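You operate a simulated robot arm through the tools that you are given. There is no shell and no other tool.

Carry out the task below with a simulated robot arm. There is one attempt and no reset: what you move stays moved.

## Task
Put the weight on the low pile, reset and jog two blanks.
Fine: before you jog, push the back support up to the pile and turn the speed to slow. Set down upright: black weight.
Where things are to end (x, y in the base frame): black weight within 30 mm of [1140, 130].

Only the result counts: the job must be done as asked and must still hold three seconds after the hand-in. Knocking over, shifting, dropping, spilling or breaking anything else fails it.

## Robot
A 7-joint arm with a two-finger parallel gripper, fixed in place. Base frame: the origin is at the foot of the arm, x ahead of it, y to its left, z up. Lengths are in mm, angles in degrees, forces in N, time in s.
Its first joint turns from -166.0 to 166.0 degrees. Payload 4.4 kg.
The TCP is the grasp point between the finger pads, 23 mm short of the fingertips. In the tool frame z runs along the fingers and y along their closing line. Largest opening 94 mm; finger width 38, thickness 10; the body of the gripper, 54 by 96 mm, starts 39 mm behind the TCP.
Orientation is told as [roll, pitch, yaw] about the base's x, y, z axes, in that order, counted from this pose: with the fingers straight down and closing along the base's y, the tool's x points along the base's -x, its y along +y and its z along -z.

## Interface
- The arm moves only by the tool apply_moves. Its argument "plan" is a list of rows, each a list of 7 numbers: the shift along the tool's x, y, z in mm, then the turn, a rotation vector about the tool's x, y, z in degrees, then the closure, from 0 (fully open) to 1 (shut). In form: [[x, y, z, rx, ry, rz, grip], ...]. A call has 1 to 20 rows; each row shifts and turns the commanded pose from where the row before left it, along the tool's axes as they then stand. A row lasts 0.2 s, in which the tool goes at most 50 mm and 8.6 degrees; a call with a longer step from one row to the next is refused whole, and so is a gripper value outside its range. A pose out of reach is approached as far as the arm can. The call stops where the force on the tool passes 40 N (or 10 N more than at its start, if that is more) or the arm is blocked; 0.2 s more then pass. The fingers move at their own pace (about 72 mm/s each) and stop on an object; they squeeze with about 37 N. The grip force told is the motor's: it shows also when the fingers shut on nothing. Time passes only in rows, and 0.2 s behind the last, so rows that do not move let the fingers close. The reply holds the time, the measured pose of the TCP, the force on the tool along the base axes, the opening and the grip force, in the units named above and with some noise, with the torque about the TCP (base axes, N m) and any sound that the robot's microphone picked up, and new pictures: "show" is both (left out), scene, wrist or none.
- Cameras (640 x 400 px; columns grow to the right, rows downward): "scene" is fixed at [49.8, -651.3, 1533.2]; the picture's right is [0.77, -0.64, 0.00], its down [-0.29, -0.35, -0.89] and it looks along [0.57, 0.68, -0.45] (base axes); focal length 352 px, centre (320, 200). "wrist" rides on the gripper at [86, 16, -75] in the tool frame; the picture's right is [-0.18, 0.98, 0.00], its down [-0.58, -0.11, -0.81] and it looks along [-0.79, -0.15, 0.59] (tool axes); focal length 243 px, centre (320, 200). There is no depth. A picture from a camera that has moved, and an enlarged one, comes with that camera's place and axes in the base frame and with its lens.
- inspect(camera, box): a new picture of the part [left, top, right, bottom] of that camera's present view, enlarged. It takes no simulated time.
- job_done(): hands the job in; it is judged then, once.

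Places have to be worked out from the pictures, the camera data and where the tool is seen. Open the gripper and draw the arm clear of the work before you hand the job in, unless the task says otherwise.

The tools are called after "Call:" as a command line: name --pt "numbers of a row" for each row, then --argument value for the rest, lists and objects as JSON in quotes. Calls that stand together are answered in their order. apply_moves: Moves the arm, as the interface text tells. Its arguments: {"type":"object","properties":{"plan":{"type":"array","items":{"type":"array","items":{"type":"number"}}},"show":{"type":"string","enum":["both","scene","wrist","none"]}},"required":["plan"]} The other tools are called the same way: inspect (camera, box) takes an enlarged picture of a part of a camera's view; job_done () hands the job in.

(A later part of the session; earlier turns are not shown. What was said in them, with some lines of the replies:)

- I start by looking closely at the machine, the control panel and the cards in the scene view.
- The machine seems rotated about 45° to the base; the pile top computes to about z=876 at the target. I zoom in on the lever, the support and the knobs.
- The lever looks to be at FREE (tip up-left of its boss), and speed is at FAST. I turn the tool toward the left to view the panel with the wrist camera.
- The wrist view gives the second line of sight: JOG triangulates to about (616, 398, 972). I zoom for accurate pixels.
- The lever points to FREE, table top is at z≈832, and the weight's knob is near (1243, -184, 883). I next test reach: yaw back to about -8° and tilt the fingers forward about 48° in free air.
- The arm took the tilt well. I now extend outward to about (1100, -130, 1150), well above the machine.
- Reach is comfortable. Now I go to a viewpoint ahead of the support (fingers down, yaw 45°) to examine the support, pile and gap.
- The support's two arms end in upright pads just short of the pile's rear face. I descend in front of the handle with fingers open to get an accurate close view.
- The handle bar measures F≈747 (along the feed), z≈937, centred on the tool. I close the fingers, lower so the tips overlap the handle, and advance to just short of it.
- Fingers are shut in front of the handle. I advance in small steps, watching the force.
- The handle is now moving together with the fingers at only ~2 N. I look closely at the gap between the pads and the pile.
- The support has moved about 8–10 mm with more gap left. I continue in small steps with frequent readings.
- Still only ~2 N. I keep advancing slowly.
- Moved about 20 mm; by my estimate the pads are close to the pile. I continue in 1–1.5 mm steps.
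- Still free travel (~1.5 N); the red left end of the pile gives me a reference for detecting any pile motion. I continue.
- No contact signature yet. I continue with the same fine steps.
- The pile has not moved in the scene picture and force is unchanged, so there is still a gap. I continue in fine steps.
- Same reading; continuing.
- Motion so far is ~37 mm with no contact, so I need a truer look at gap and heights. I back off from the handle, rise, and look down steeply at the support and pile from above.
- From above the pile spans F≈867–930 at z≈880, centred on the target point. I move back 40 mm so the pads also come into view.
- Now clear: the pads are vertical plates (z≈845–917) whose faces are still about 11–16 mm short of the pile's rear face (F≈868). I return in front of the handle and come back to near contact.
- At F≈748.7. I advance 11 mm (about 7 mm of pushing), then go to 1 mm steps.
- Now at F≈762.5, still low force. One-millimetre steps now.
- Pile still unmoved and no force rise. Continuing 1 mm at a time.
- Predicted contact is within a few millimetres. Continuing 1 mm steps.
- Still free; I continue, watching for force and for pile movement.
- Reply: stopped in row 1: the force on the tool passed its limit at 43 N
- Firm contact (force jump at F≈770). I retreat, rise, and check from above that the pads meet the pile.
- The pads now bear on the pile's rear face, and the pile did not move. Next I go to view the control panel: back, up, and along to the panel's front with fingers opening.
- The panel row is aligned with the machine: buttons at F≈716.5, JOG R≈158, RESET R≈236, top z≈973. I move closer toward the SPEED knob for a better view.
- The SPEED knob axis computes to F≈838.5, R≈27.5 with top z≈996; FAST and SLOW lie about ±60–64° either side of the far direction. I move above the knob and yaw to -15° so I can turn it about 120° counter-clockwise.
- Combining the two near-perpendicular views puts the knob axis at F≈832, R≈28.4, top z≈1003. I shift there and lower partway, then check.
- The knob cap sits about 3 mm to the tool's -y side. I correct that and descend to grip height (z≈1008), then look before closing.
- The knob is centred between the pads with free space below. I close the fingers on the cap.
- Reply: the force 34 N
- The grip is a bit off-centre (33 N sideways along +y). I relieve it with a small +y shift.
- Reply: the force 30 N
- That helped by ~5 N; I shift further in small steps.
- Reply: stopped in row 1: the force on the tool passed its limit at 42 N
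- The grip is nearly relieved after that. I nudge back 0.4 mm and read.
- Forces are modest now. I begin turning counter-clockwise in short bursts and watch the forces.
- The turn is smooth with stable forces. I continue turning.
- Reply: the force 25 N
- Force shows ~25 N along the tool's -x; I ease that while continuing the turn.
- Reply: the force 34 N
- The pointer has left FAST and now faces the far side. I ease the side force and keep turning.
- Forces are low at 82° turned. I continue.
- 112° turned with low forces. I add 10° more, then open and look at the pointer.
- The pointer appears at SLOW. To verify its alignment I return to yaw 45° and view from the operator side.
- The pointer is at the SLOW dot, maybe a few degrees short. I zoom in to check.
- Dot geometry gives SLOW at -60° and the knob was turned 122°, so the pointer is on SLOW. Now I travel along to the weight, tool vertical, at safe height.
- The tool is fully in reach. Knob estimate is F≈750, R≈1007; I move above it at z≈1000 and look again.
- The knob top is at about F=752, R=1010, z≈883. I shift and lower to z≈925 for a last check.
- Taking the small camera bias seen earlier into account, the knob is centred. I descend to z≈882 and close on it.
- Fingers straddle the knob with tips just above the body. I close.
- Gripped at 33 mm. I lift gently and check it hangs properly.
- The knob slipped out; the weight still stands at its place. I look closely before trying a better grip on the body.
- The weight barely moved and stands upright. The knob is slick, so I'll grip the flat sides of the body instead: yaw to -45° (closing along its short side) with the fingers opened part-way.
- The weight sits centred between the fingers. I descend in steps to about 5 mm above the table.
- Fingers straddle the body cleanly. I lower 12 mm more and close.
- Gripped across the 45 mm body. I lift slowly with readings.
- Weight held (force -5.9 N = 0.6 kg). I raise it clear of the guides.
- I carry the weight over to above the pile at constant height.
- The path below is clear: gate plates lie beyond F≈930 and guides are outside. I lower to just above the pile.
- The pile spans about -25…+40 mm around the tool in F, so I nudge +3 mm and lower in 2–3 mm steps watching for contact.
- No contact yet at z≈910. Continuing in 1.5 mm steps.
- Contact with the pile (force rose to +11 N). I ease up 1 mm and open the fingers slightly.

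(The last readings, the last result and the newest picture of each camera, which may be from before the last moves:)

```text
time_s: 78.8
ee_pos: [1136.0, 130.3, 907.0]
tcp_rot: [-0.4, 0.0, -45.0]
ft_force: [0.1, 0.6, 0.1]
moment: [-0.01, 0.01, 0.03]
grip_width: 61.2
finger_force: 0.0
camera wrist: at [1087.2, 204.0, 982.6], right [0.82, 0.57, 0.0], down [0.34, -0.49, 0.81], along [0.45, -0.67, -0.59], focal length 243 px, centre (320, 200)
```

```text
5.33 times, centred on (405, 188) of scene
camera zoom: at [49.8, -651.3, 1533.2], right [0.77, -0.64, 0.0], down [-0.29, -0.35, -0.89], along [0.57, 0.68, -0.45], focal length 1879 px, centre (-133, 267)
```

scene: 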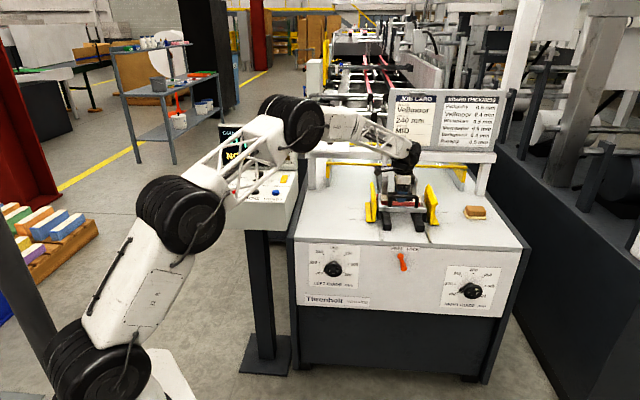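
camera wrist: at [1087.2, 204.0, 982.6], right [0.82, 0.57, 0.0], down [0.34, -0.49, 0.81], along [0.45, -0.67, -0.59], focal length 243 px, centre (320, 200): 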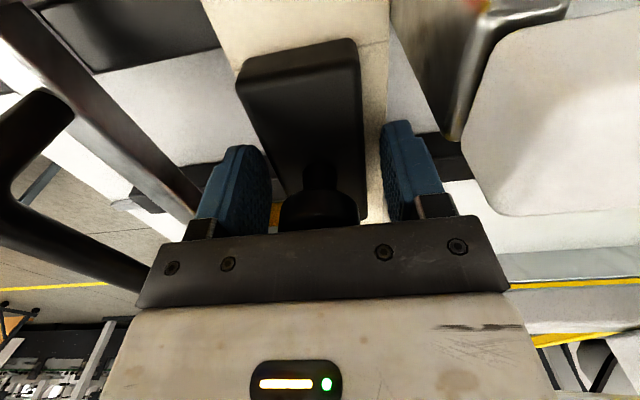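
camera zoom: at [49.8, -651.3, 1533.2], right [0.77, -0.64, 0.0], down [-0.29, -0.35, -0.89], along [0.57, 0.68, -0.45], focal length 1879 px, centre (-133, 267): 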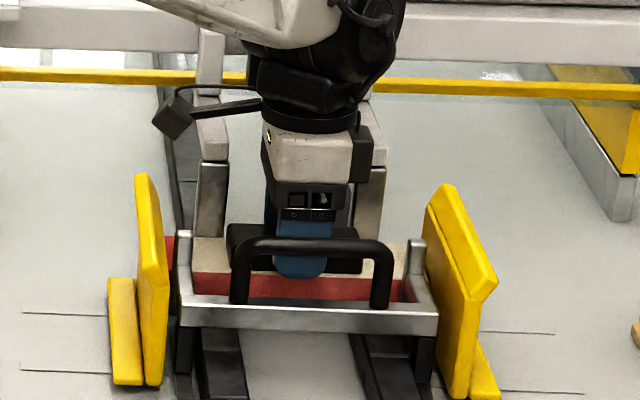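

The weight rests on the pile, released. I rise straight up and check.

Call:
apply_moves --pt "0 0 -5 0 0 0 0.35" --pt "0 0 -10 0 0 0 0.35" --pt "0 0 -25 0 0 0 0.35" --pt "0 0 -40 0 0 0 0.35" --pt "0 0 -45 0 0 0 0.35" --pt "0 0 -45 0 0 0 0.35"

Call:
inspect --camera "scene" --box '[360, 150, 450, 225]'

Call:
inspect --camera "wrist" --box '[200, 0, 440, 160]'

```text
time_s: 80.2
ee_pos: [1137.2, 129.6, 1076.9]
tcp_rot: [-0.4, 0.1, -45.0]
ft_force: [-0.1, -0.3, -1.1]
moment: [0.0, 0.04, -0.02]
grip_width: 61.2
finger_force: 0.1
camera wrist: at [1088.2, 203.3, 1151.5], right [0.82, 0.57, -0.01], down [0.34, -0.49, 0.81], along [0.45, -0.67, -0.59], focal length 243 px, centre (320, 200)
```

scene: 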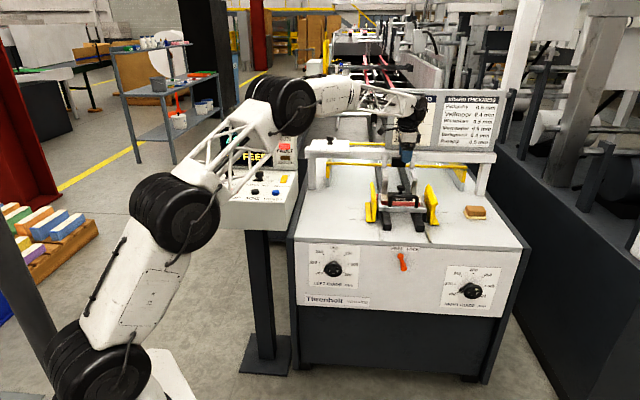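
wrist: 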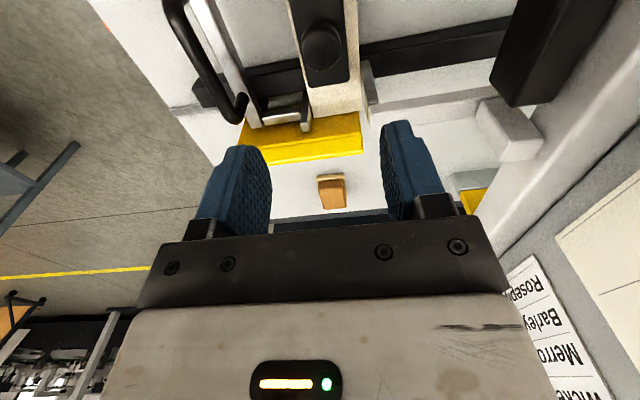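

```text
5.33 times, centred on (405, 188) of scene
camera zoom: at [49.8, -651.3, 1533.2], right [0.77, -0.64, 0.0], down [-0.29, -0.35, -0.89], along [0.57, 0.68, -0.45], focal length 1879 px, centre (-133, 267)
```

zoom: 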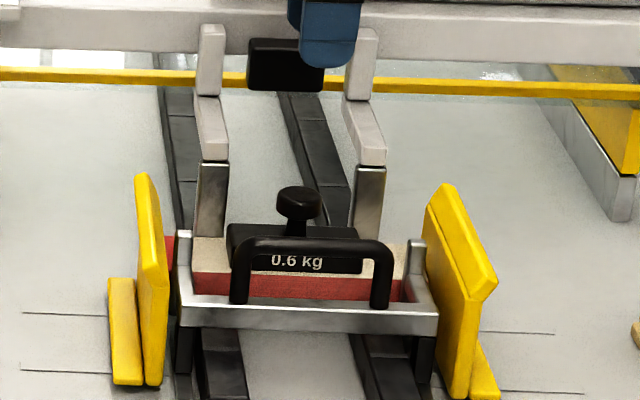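

```text
2.50 times, centred on (320, 80) of wrist
camera zoom: at [1088.2, 203.3, 1151.5], right [0.82, 0.57, -0.01], down [0.34, -0.49, 0.81], along [0.45, -0.67, -0.59], focal length 606 px, centre (320, 500)
```

zoom: 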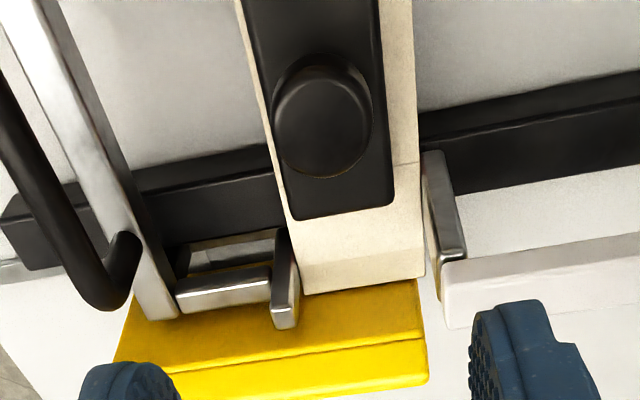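

The weight stands upright and centred on the pile. Now I turn back to yaw 45°, close the fingers, and head toward the RESET button.

Call:
apply_moves --pt "0 0 0 0 0 -8.18 0.35" --pt "0 0 0 0 0 -8.18 0.35" --pt "0 0 0 0 0 -8.18 0.35" --pt "0 0 0 0 0 -8.18 0.35" --pt "0 0 0 0 0 -8.18 0.35" --pt "0 0 0 0 0 -8.18 0.35" --pt "0 0 0 0 0 -8.18 0.35" --pt "0 0 0 0 0 -8.18 0.35" --pt "0 0 0 0 0 -8.18 0.35" --pt "0 0 0 0 0 -8.18 0.35" --pt "0 0 0 0 0 -8.18 0.35" --pt "45 0 -8 0 0 0 0.35" --pt "45 0 -8 0 0 0 0.35" --pt "45 0 -8 0 0 0 0.35" --pt "45 0 0 0 0 0 0.35" --show "scene"

Call:
apply_moves --pt "0 48 0 0 0 0 0" --pt "0 48 0 0 0 0 0" --pt "0 48 0 0 0 0 0" --pt "0 48 0 0 0 0 0" --pt "0 48 0 0 0 0 0" --pt "0 48 0 0 0 0 0" --pt "0 48 0 0 0 0 0" --pt "0 48 0 0 0 0 0" --pt "0 48 0 0 0 0 0" --pt "0 48 0 0 0 0 0"

Call:
inspect --camera "wrist" --box '[200, 0, 440, 160]'

```text
time_s: 83.4
ee_pos: [1007.5, 2.4, 1103.2]
tcp_rot: [0.2, 0.4, 45.1]
ft_force: [-0.3, -1.2, -0.1]
moment: [0.0, -0.02, 0.05]
grip_width: 61.2
finger_force: 0.0
```

scene: 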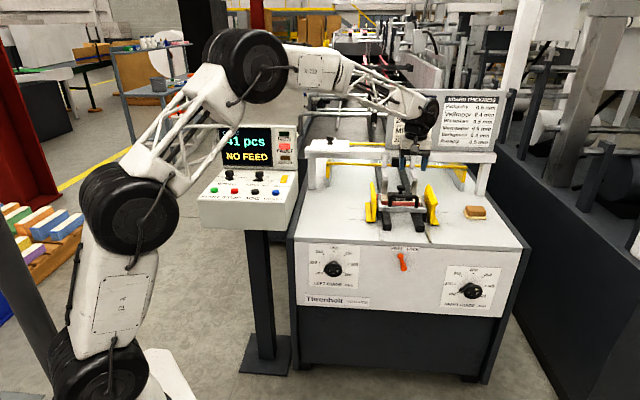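

```text
time_s: 85.6
ee_pos: [670.5, 342.7, 1102.0]
tcp_rot: [0.0, 0.3, 45.0]
ft_force: [0.2, -0.3, -0.6]
moment: [-0.04, -0.03, 0.0]
grip_width: 94.0
finger_force: 0.0
camera wrist: at [599.0, 294.7, 1177.3], right [-0.57, 0.82, 0.0], down [0.49, 0.34, 0.8], along [0.66, 0.45, -0.6], focal length 243 px, centre (320, 200)
```

scene: 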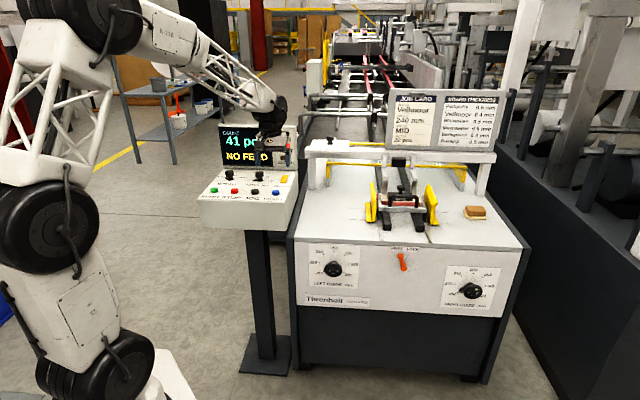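
wrist: 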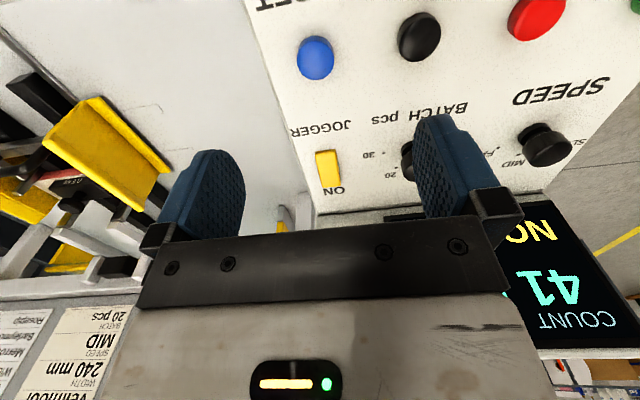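

```text
2.50 times, centred on (320, 80) of wrist
camera zoom: at [599.0, 294.7, 1177.3], right [-0.57, 0.82, 0.0], down [0.49, 0.34, 0.8], along [0.66, 0.45, -0.6], focal length 606 px, centre (320, 500)
```

zoom: 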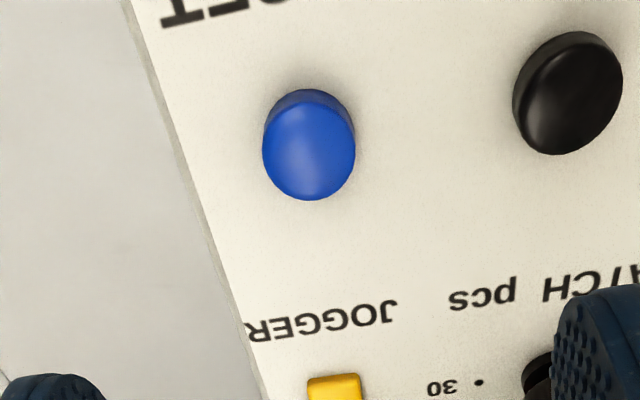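

RESET is almost straight below (2 mm further in F). I close the fingers and descend to about 8 mm above it.

Call:
apply_moves --pt "-2.2 0 0 0 0 0 1" --pt "0 0 0 0 0 0 1" --pt "0 0 0 0 0 0 1" --pt "0 0 30 0 0 0 1" --pt "0 0 40 0 0 0 1" --pt "0 0 25 0 0 0 1"

Call:
inspect --camera "scene" --box '[190, 115, 310, 215]'

Call:
inspect --camera "wrist" --box '[220, 80, 420, 230]'

```text
time_s: 87.0
ee_pos: [671.3, 343.9, 1008.5]
tcp_rot: [0.0, 0.1, 45.0]
ft_force: [-0.3, -0.1, -0.8]
moment: [0.01, 0.0, -0.01]
grip_width: 0.2
finger_force: 36.9
camera wrist: at [599.2, 294.7, 1084.1], right [-0.57, 0.82, 0.0], down [0.49, 0.34, 0.8], along [0.66, 0.45, -0.59], focal length 243 px, centre (320, 200)
```

scene: 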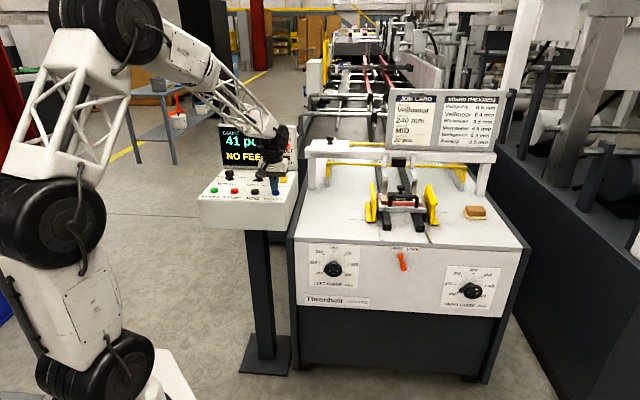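
wrist: 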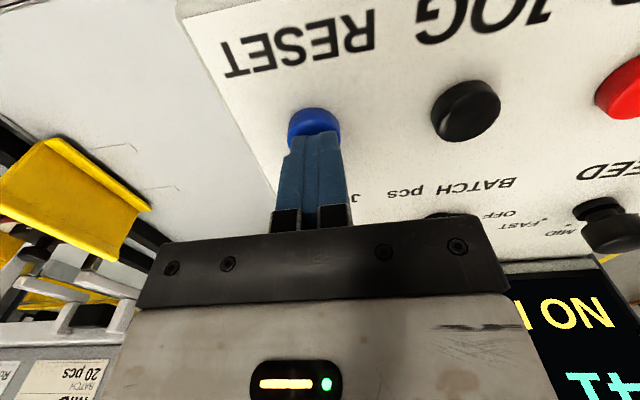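

```text
4.00 times, centred on (250, 165) of scene
camera zoom: at [49.8, -651.3, 1533.2], right [0.77, -0.64, 0.0], down [-0.29, -0.35, -0.89], along [0.57, 0.68, -0.45], focal length 1409 px, centre (600, 340)
```

zoom: 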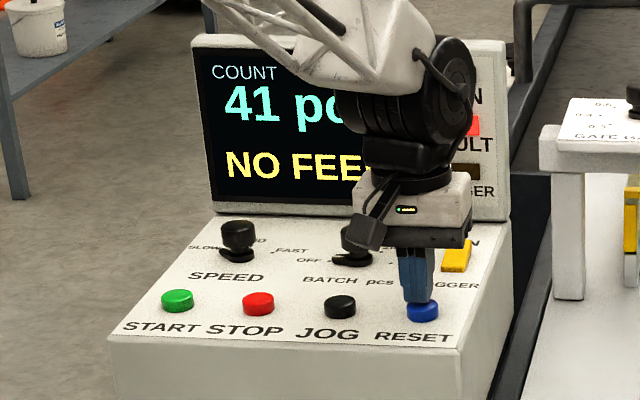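

```text
2.67 times, centred on (320, 155) of wrist
camera zoom: at [599.2, 294.7, 1084.1], right [-0.57, 0.82, 0.0], down [0.49, 0.34, 0.8], along [0.66, 0.45, -0.59], focal length 647 px, centre (320, 320)
```

zoom: 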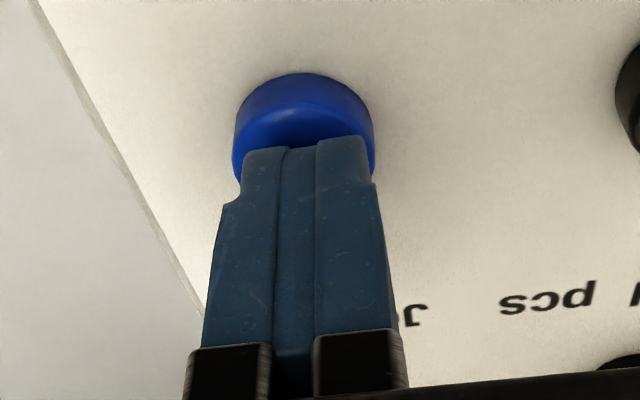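

Fingertips are right over the blue button. I approach and press in small steps.

Call:
apply_moves --pt "0 0 5 0 0 0 1" --pt "0 0 3 0 0 0 1" --show "none"

Call:
apply_moves --pt "0 0 1.5 0 0 0 1" --pt "0 0 1.5 0 0 0 1" --show "none"

Call:
apply_moves --pt "0 0 1.5 0 0 0 1" --pt "0 0 1.5 0 0 0 1" --show "none"

Call:
inspect --camera "scene" --box '[190, 115, 310, 215]'

```text
time_s: 87.6
ee_pos: [672.9, 344.2, 1000.7]
tcp_rot: [0.0, 0.2, 45.1]
ft_force: [1.6, -1.4, 5.0]
moment: [-0.06, -0.02, 0.01]
grip_width: 0.0
finger_force: 36.8
heard: click
```

```text
time_s: 88.2
ee_pos: [670.9, 344.0, 998.5]
tcp_rot: [0.0, 0.3, 45.0]
ft_force: [-3.9, 2.8, 18.2]
moment: [-0.03, 0.11, -0.01]
grip_width: 0.1
finger_force: 36.8
```

```text
time_s: 88.8
ee_pos: [672.5, 344.4, 995.5]
tcp_rot: [0.1, 0.1, 45.0]
ft_force: [5.4, 0.4, 37.6]
moment: [-0.12, -0.13, 0.07]
grip_width: 0.2
finger_force: 36.7
```

```text
4.00 times, centred on (250, 165) of scene
camera zoom: at [49.8, -651.3, 1533.2], right [0.77, -0.64, 0.0], down [-0.29, -0.35, -0.89], along [0.57, 0.68, -0.45], focal length 1409 px, centre (600, 340)
```

zoom: 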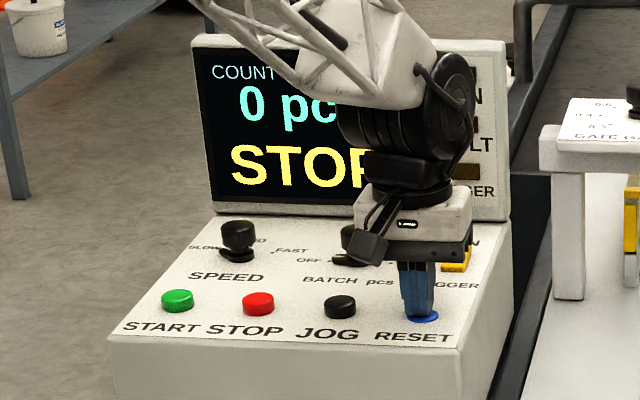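

RESET worked: display shows 0 pcs / STOP and the fault is cleared. I release and rise, then move over JOG.

Call:
apply_moves --pt "0 0 -8 0 0 0 1" --pt "0 0 -20 0 0 0 1" --pt "0 0 -10 0 0 0 1" --pt "0 39 0 0 0 0 1" --pt "0 39 0 0 0 0 1"

Call:
inspect --camera "wrist" --box '[220, 50, 420, 200]'

Call:
inspect --camera "scene" --box '[190, 115, 310, 215]'

```text
time_s: 90.0
ee_pos: [614.8, 401.8, 1030.9]
tcp_rot: [0.0, 0.3, 45.0]
ft_force: [0.2, 0.8, -1.0]
moment: [-0.02, 0.03, 0.02]
grip_width: 0.1
finger_force: 36.9
camera wrist: at [543.1, 352.5, 1107.0], right [-0.56, 0.83, 0.0], down [0.49, 0.34, 0.8], along [0.66, 0.45, -0.6], focal length 243 px, centre (320, 200)
```

scene: 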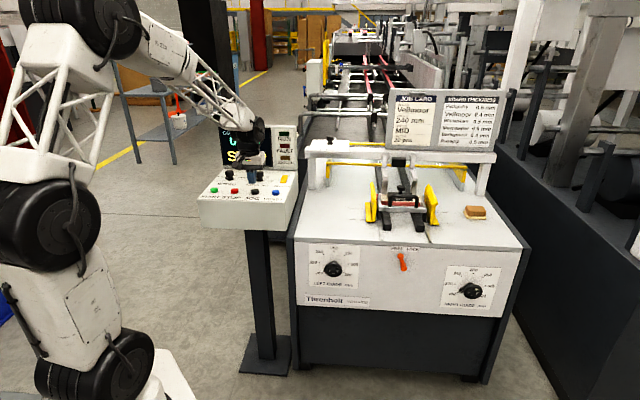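
wrist: 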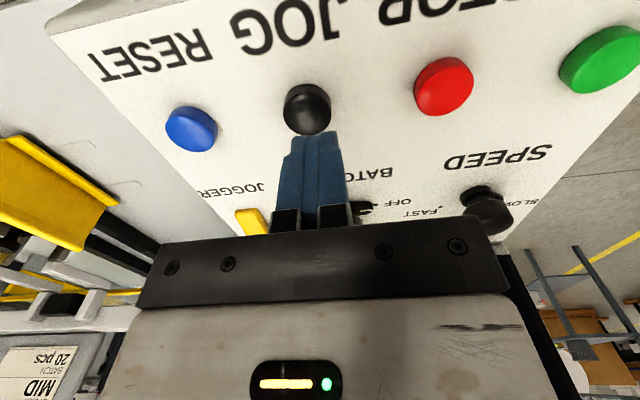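

```text
2.67 times, centred on (320, 125) of wrist
camera zoom: at [543.1, 352.5, 1107.0], right [-0.56, 0.83, 0.0], down [0.49, 0.34, 0.8], along [0.66, 0.45, -0.6], focal length 647 px, centre (320, 400)
```

zoom: 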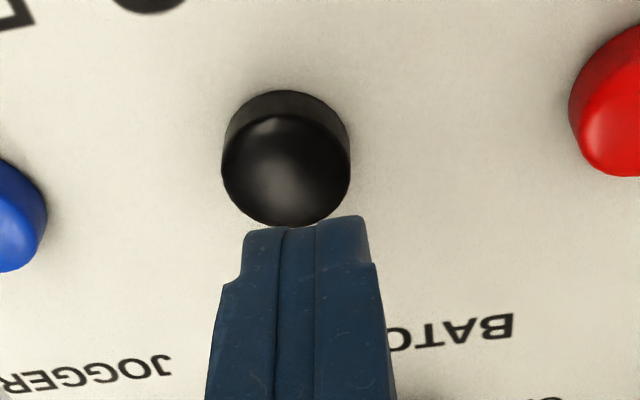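

```text
4.00 times, centred on (250, 165) of scene
camera zoom: at [49.8, -651.3, 1533.2], right [0.77, -0.64, 0.0], down [-0.29, -0.35, -0.89], along [0.57, 0.68, -0.45], focal length 1409 px, centre (600, 340)
```

zoom: 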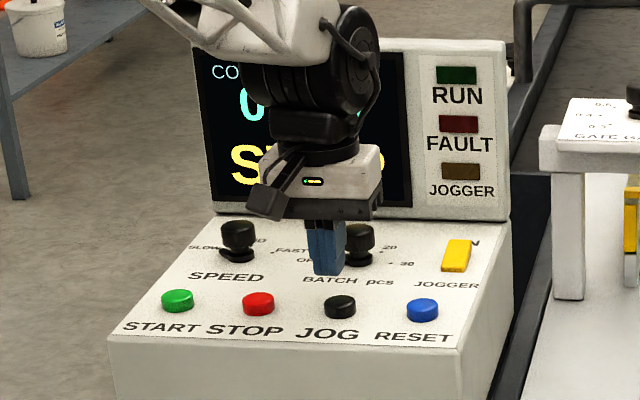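

Fault lamp is off. JOG is ~5 mm toward +R from the tool; I correct and hover at z≈1007.

Call:
apply_moves --pt "0 -5 12 0 0 0 1" --pt "0 0 12 0 0 0 1" --show "wrist"

Call:
inspect --camera "wrist" --box '[220, 80, 420, 230]'

```text
time_s: 90.6
ee_pos: [619.9, 397.2, 1008.8]
tcp_rot: [-0.1, 0.2, 45.0]
ft_force: [0.5, 0.3, 1.1]
moment: [-0.03, -0.01, 0.01]
grip_width: 0.1
finger_force: 36.6
camera wrist: at [546.9, 348.5, 1083.6], right [-0.57, 0.82, 0.0], down [0.49, 0.34, 0.8], along [0.66, 0.45, -0.59], focal length 243 px, centre (320, 200)
```

wrist: 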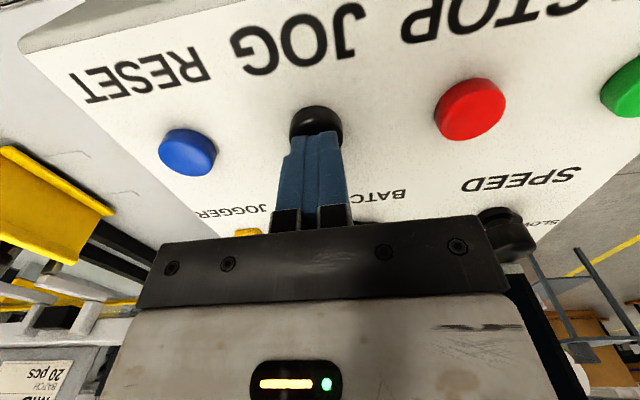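

```text
2.67 times, centred on (320, 155) of wrist
camera zoom: at [546.9, 348.5, 1083.6], right [-0.57, 0.82, 0.0], down [0.49, 0.34, 0.8], along [0.66, 0.45, -0.59], focal length 647 px, centre (320, 320)
```

zoom: 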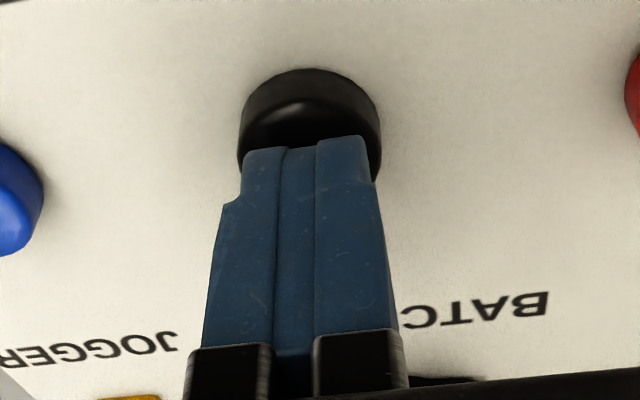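

Aligned over JOG. I give one short press and release, then read the display.

Call:
apply_moves --pt "0 0 5 0 0 0 1" --pt "0 0 4 0 0 0 1" --pt "0 0 -9 0 0 0 1"

Call:
inspect --camera "scene" --box '[190, 115, 310, 215]'

```text
time_s: 91.4
ee_pos: [618.8, 395.9, 1008.1]
tcp_rot: [0.0, 0.3, 44.9]
ft_force: [-0.5, 0.2, 0.0]
moment: [0.01, -0.02, 0.03]
grip_width: 0.0
finger_force: 37.0
heard: click
camera wrist: at [546.7, 347.3, 1083.7], right [-0.57, 0.82, 0.0], down [0.49, 0.34, 0.8], along [0.66, 0.45, -0.6], focal length 243 px, centre (320, 200)
```

scene: 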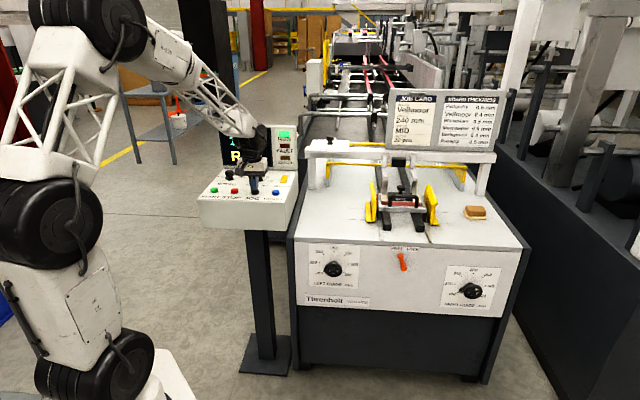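
wrist: 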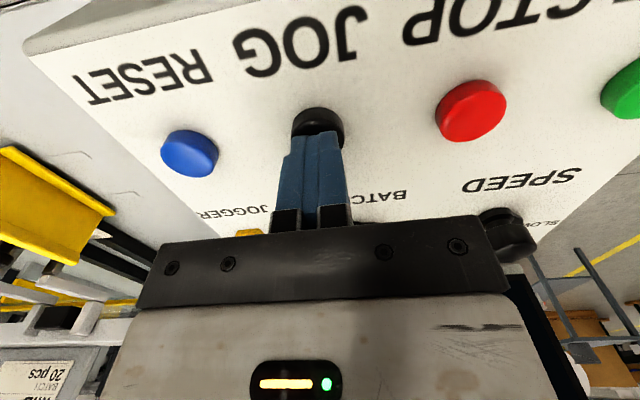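

```text
4.00 times, centred on (250, 165) of scene
camera zoom: at [49.8, -651.3, 1533.2], right [0.77, -0.64, 0.0], down [-0.29, -0.35, -0.89], along [0.57, 0.68, -0.45], focal length 1409 px, centre (600, 340)
```

zoom: 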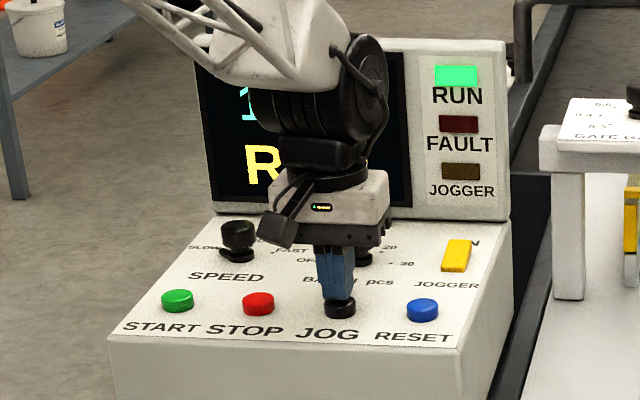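

The click registered: RUN lit and the count reads 1. I wait for the cycle to finish.

Call:
apply_moves --pt "0 0 0 0 0 0 1" --pt "0 0 0 0 0 0 1" --pt "0 0 0 0 0 0 1" --pt "0 0 0 0 0 0 1" --pt "0 0 0 0 0 0 1" --show "none"

Call:
inspect --camera "scene" --box '[190, 115, 310, 215]'

Call:
inspect --camera "scene" --box '[360, 150, 450, 225]'

```text
time_s: 92.6
ee_pos: [619.2, 397.2, 1008.6]
tcp_rot: [0.0, 0.3, 44.9]
ft_force: [-0.2, -0.4, -0.3]
moment: [-0.01, 0.0, 0.02]
grip_width: 0.0
finger_force: 36.8
```

```text
4.00 times, centred on (250, 165) of scene
camera zoom: at [49.8, -651.3, 1533.2], right [0.77, -0.64, 0.0], down [-0.29, -0.35, -0.89], along [0.57, 0.68, -0.45], focal length 1409 px, centre (600, 340)
```

zoom: 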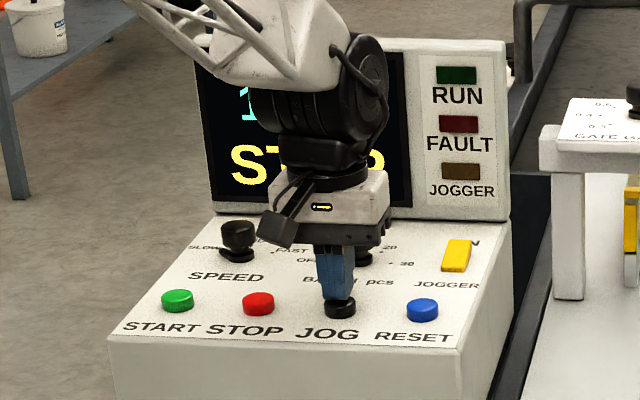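

```text
5.33 times, centred on (405, 188) of scene
camera zoom: at [49.8, -651.3, 1533.2], right [0.77, -0.64, 0.0], down [-0.29, -0.35, -0.89], along [0.57, 0.68, -0.45], focal length 1879 px, centre (-133, 267)
```

zoom: 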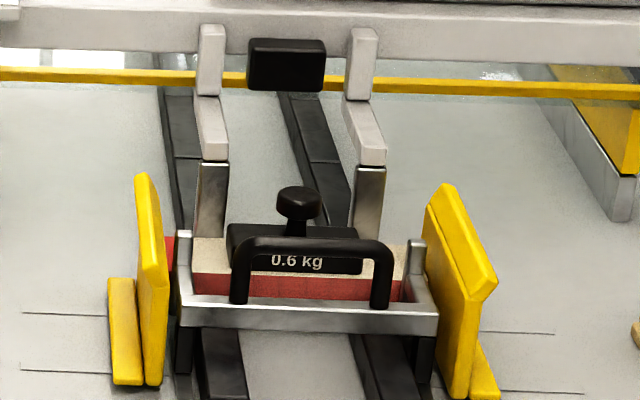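

The first blank fed: STOP again, count starting with 1, pile and weight undisturbed. I press JOG a second time the same way.

Call:
apply_moves --pt "0 0 5 0 0 0 1" --pt "0 0 4 0 0 0 1" --pt "0 0 -9 0 0 0 1" --pt "0 0 0 0 0 0 1" --pt "0 0 0 0 0 0 1" --pt "0 0 0 0 0 0 1" --pt "0 0 0 0 0 0 1" --pt "0 0 0 0 0 0 1" --show "none"

Call:
inspect --camera "scene" --box '[190, 115, 310, 215]'

```text
time_s: 94.4
ee_pos: [619.4, 397.7, 1008.0]
tcp_rot: [0.0, 0.3, 45.0]
ft_force: [0.3, 0.0, 0.4]
moment: [0.0, 0.02, 0.0]
grip_width: 0.1
finger_force: 36.5
heard: click
```

```text
4.00 times, centred on (250, 165) of scene
camera zoom: at [49.8, -651.3, 1533.2], right [0.77, -0.64, 0.0], down [-0.29, -0.35, -0.89], along [0.57, 0.68, -0.45], focal length 1409 px, centre (600, 340)
```

zoom: 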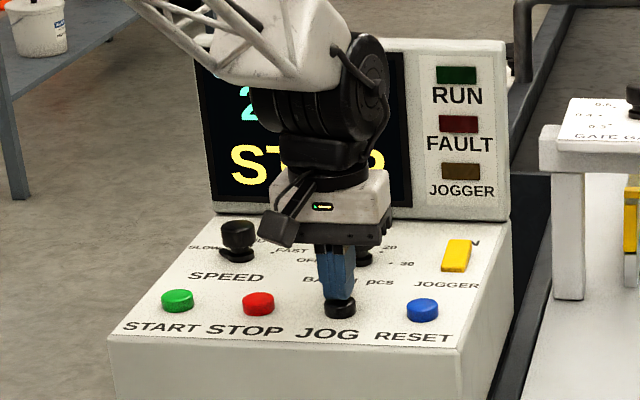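

The count reads 2 and the machine is stopped. I rise, draw the arm back clear, and open the gripper.

Call:
apply_moves --pt "0 0 -20 0 0 0 1" --pt "0 0 -45 0 0 0 1" --pt "0 0 -45 0 0 0 0.5" --pt "30 0 -38 0 0 0 0" --pt "40 0 -25 0 0 0 0" --pt "45 0 -15 0 0 0 0" --pt "45 0 0 0 0 0 0" --pt "45 0 0 0 0 0 0" --pt "30 0 0 0 0 0 0"

Call:
inspect --camera "scene" --box '[190, 115, 310, 215]'

Call:
inspect --camera "scene" --box '[350, 140, 500, 250]'

```text
time_s: 96.4
ee_pos: [453.3, 229.7, 1196.9]
tcp_rot: [0.0, 0.3, 45.0]
ft_force: [-0.1, 0.7, -0.8]
moment: [0.0, -0.03, -0.03]
grip_width: 94.0
finger_force: 0.1
camera wrist: at [381.9, 181.1, 1272.5], right [-0.57, 0.82, 0.0], down [0.49, 0.34, 0.8], along [0.66, 0.45, -0.6], focal length 243 px, centre (320, 200)
```

scene: 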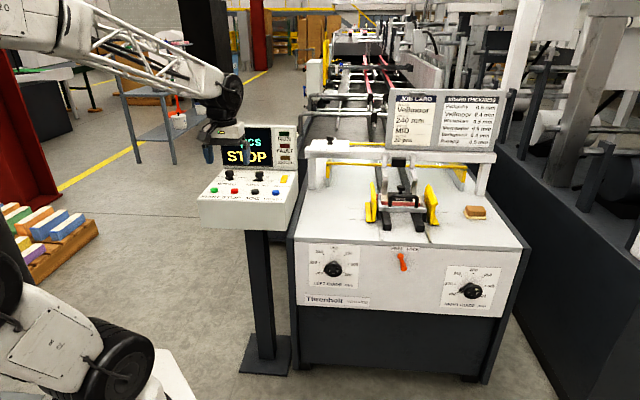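
wrist: 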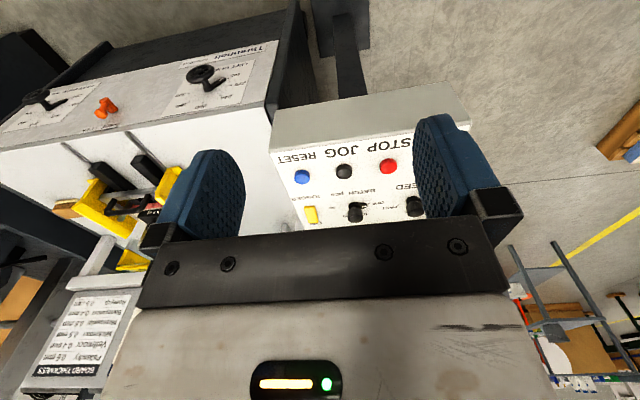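

```text
4.00 times, centred on (250, 165) of scene
camera zoom: at [49.8, -651.3, 1533.2], right [0.77, -0.64, 0.0], down [-0.29, -0.35, -0.89], along [0.57, 0.68, -0.45], focal length 1409 px, centre (600, 340)
```

zoom: 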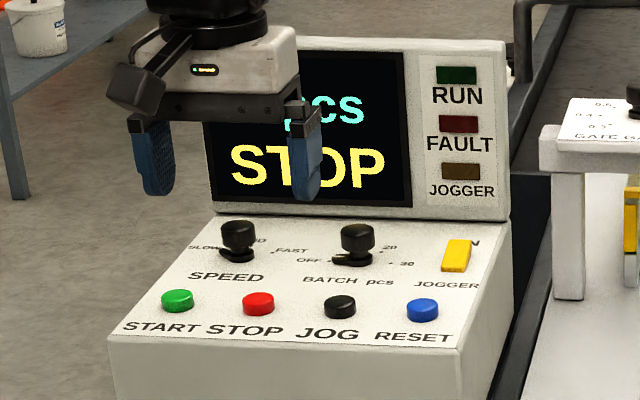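

```text
3.64 times, centred on (425, 195) of scene
camera zoom: at [49.8, -651.3, 1533.2], right [0.77, -0.64, 0.0], down [-0.29, -0.35, -0.89], along [0.57, 0.68, -0.45], focal length 1281 px, centre (-62, 218)
```

zoom: 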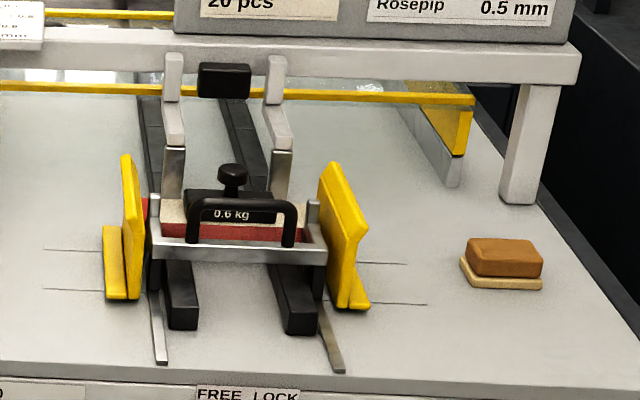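

Everything looks in place; I lift the arm a bit more to read the full display.

Call:
apply_moves --pt "30 0 -35 0 0 0 0" --pt "30 0 -35 0 0 0 0" --pt "30 0 -35 0 0 0 0" --show "none"

Call:
inspect --camera "scene" --box '[190, 115, 310, 215]'

```text
time_s: 97.2
ee_pos: [390.2, 168.5, 1302.0]
tcp_rot: [-0.1, 0.3, 45.0]
ft_force: [-0.1, 0.8, -0.5]
moment: [-0.01, -0.02, 0.0]
grip_width: 93.9
finger_force: 0.0
```

```text
4.00 times, centred on (250, 165) of scene
camera zoom: at [49.8, -651.3, 1533.2], right [0.77, -0.64, 0.0], down [-0.29, -0.35, -0.89], along [0.57, 0.68, -0.45], focal length 1409 px, centre (600, 340)
```

zoom: 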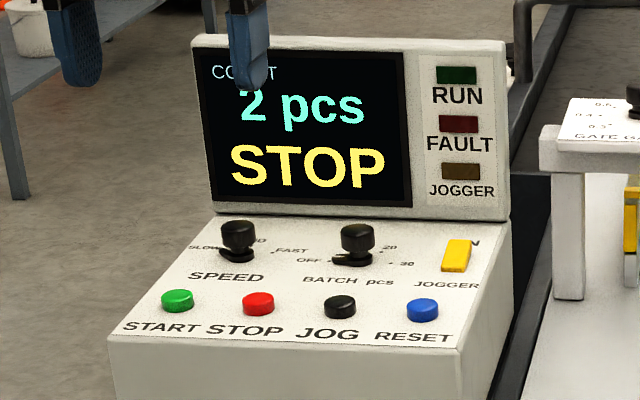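

The display reads 2 pcs / STOP with no fault, speed is on SLOW, the support is against the pile, the weight stands on it, and the arm is clear with the gripper open. I hand the job in.

Call:
job_done

```text
The job is handed in.
```

The job is done and handed in. The display reads 2 pcs / STOP and the fault light is off.

- **Back support:** I pushed it in until it touched the pile. The pile did not move. The lever was already at FREE and I left it there.
- **Speed:** I turned the knob from FAST to SLOW before jogging.
- **Weight:** It stands upright on the pile. I released it at about [1136, 130], roughly 4 mm from the target. My first grip, on the knob, slipped as I lifted. The weight stayed upright and shifted about 1 mm, so I picked it up by the sides of the body instead.
- **Reset and jog:** One press of RESET cleared the count and the NO FEED fault. Two presses of JOG then fed one blank each.

The gripper is open and the arm is clear of the machine.
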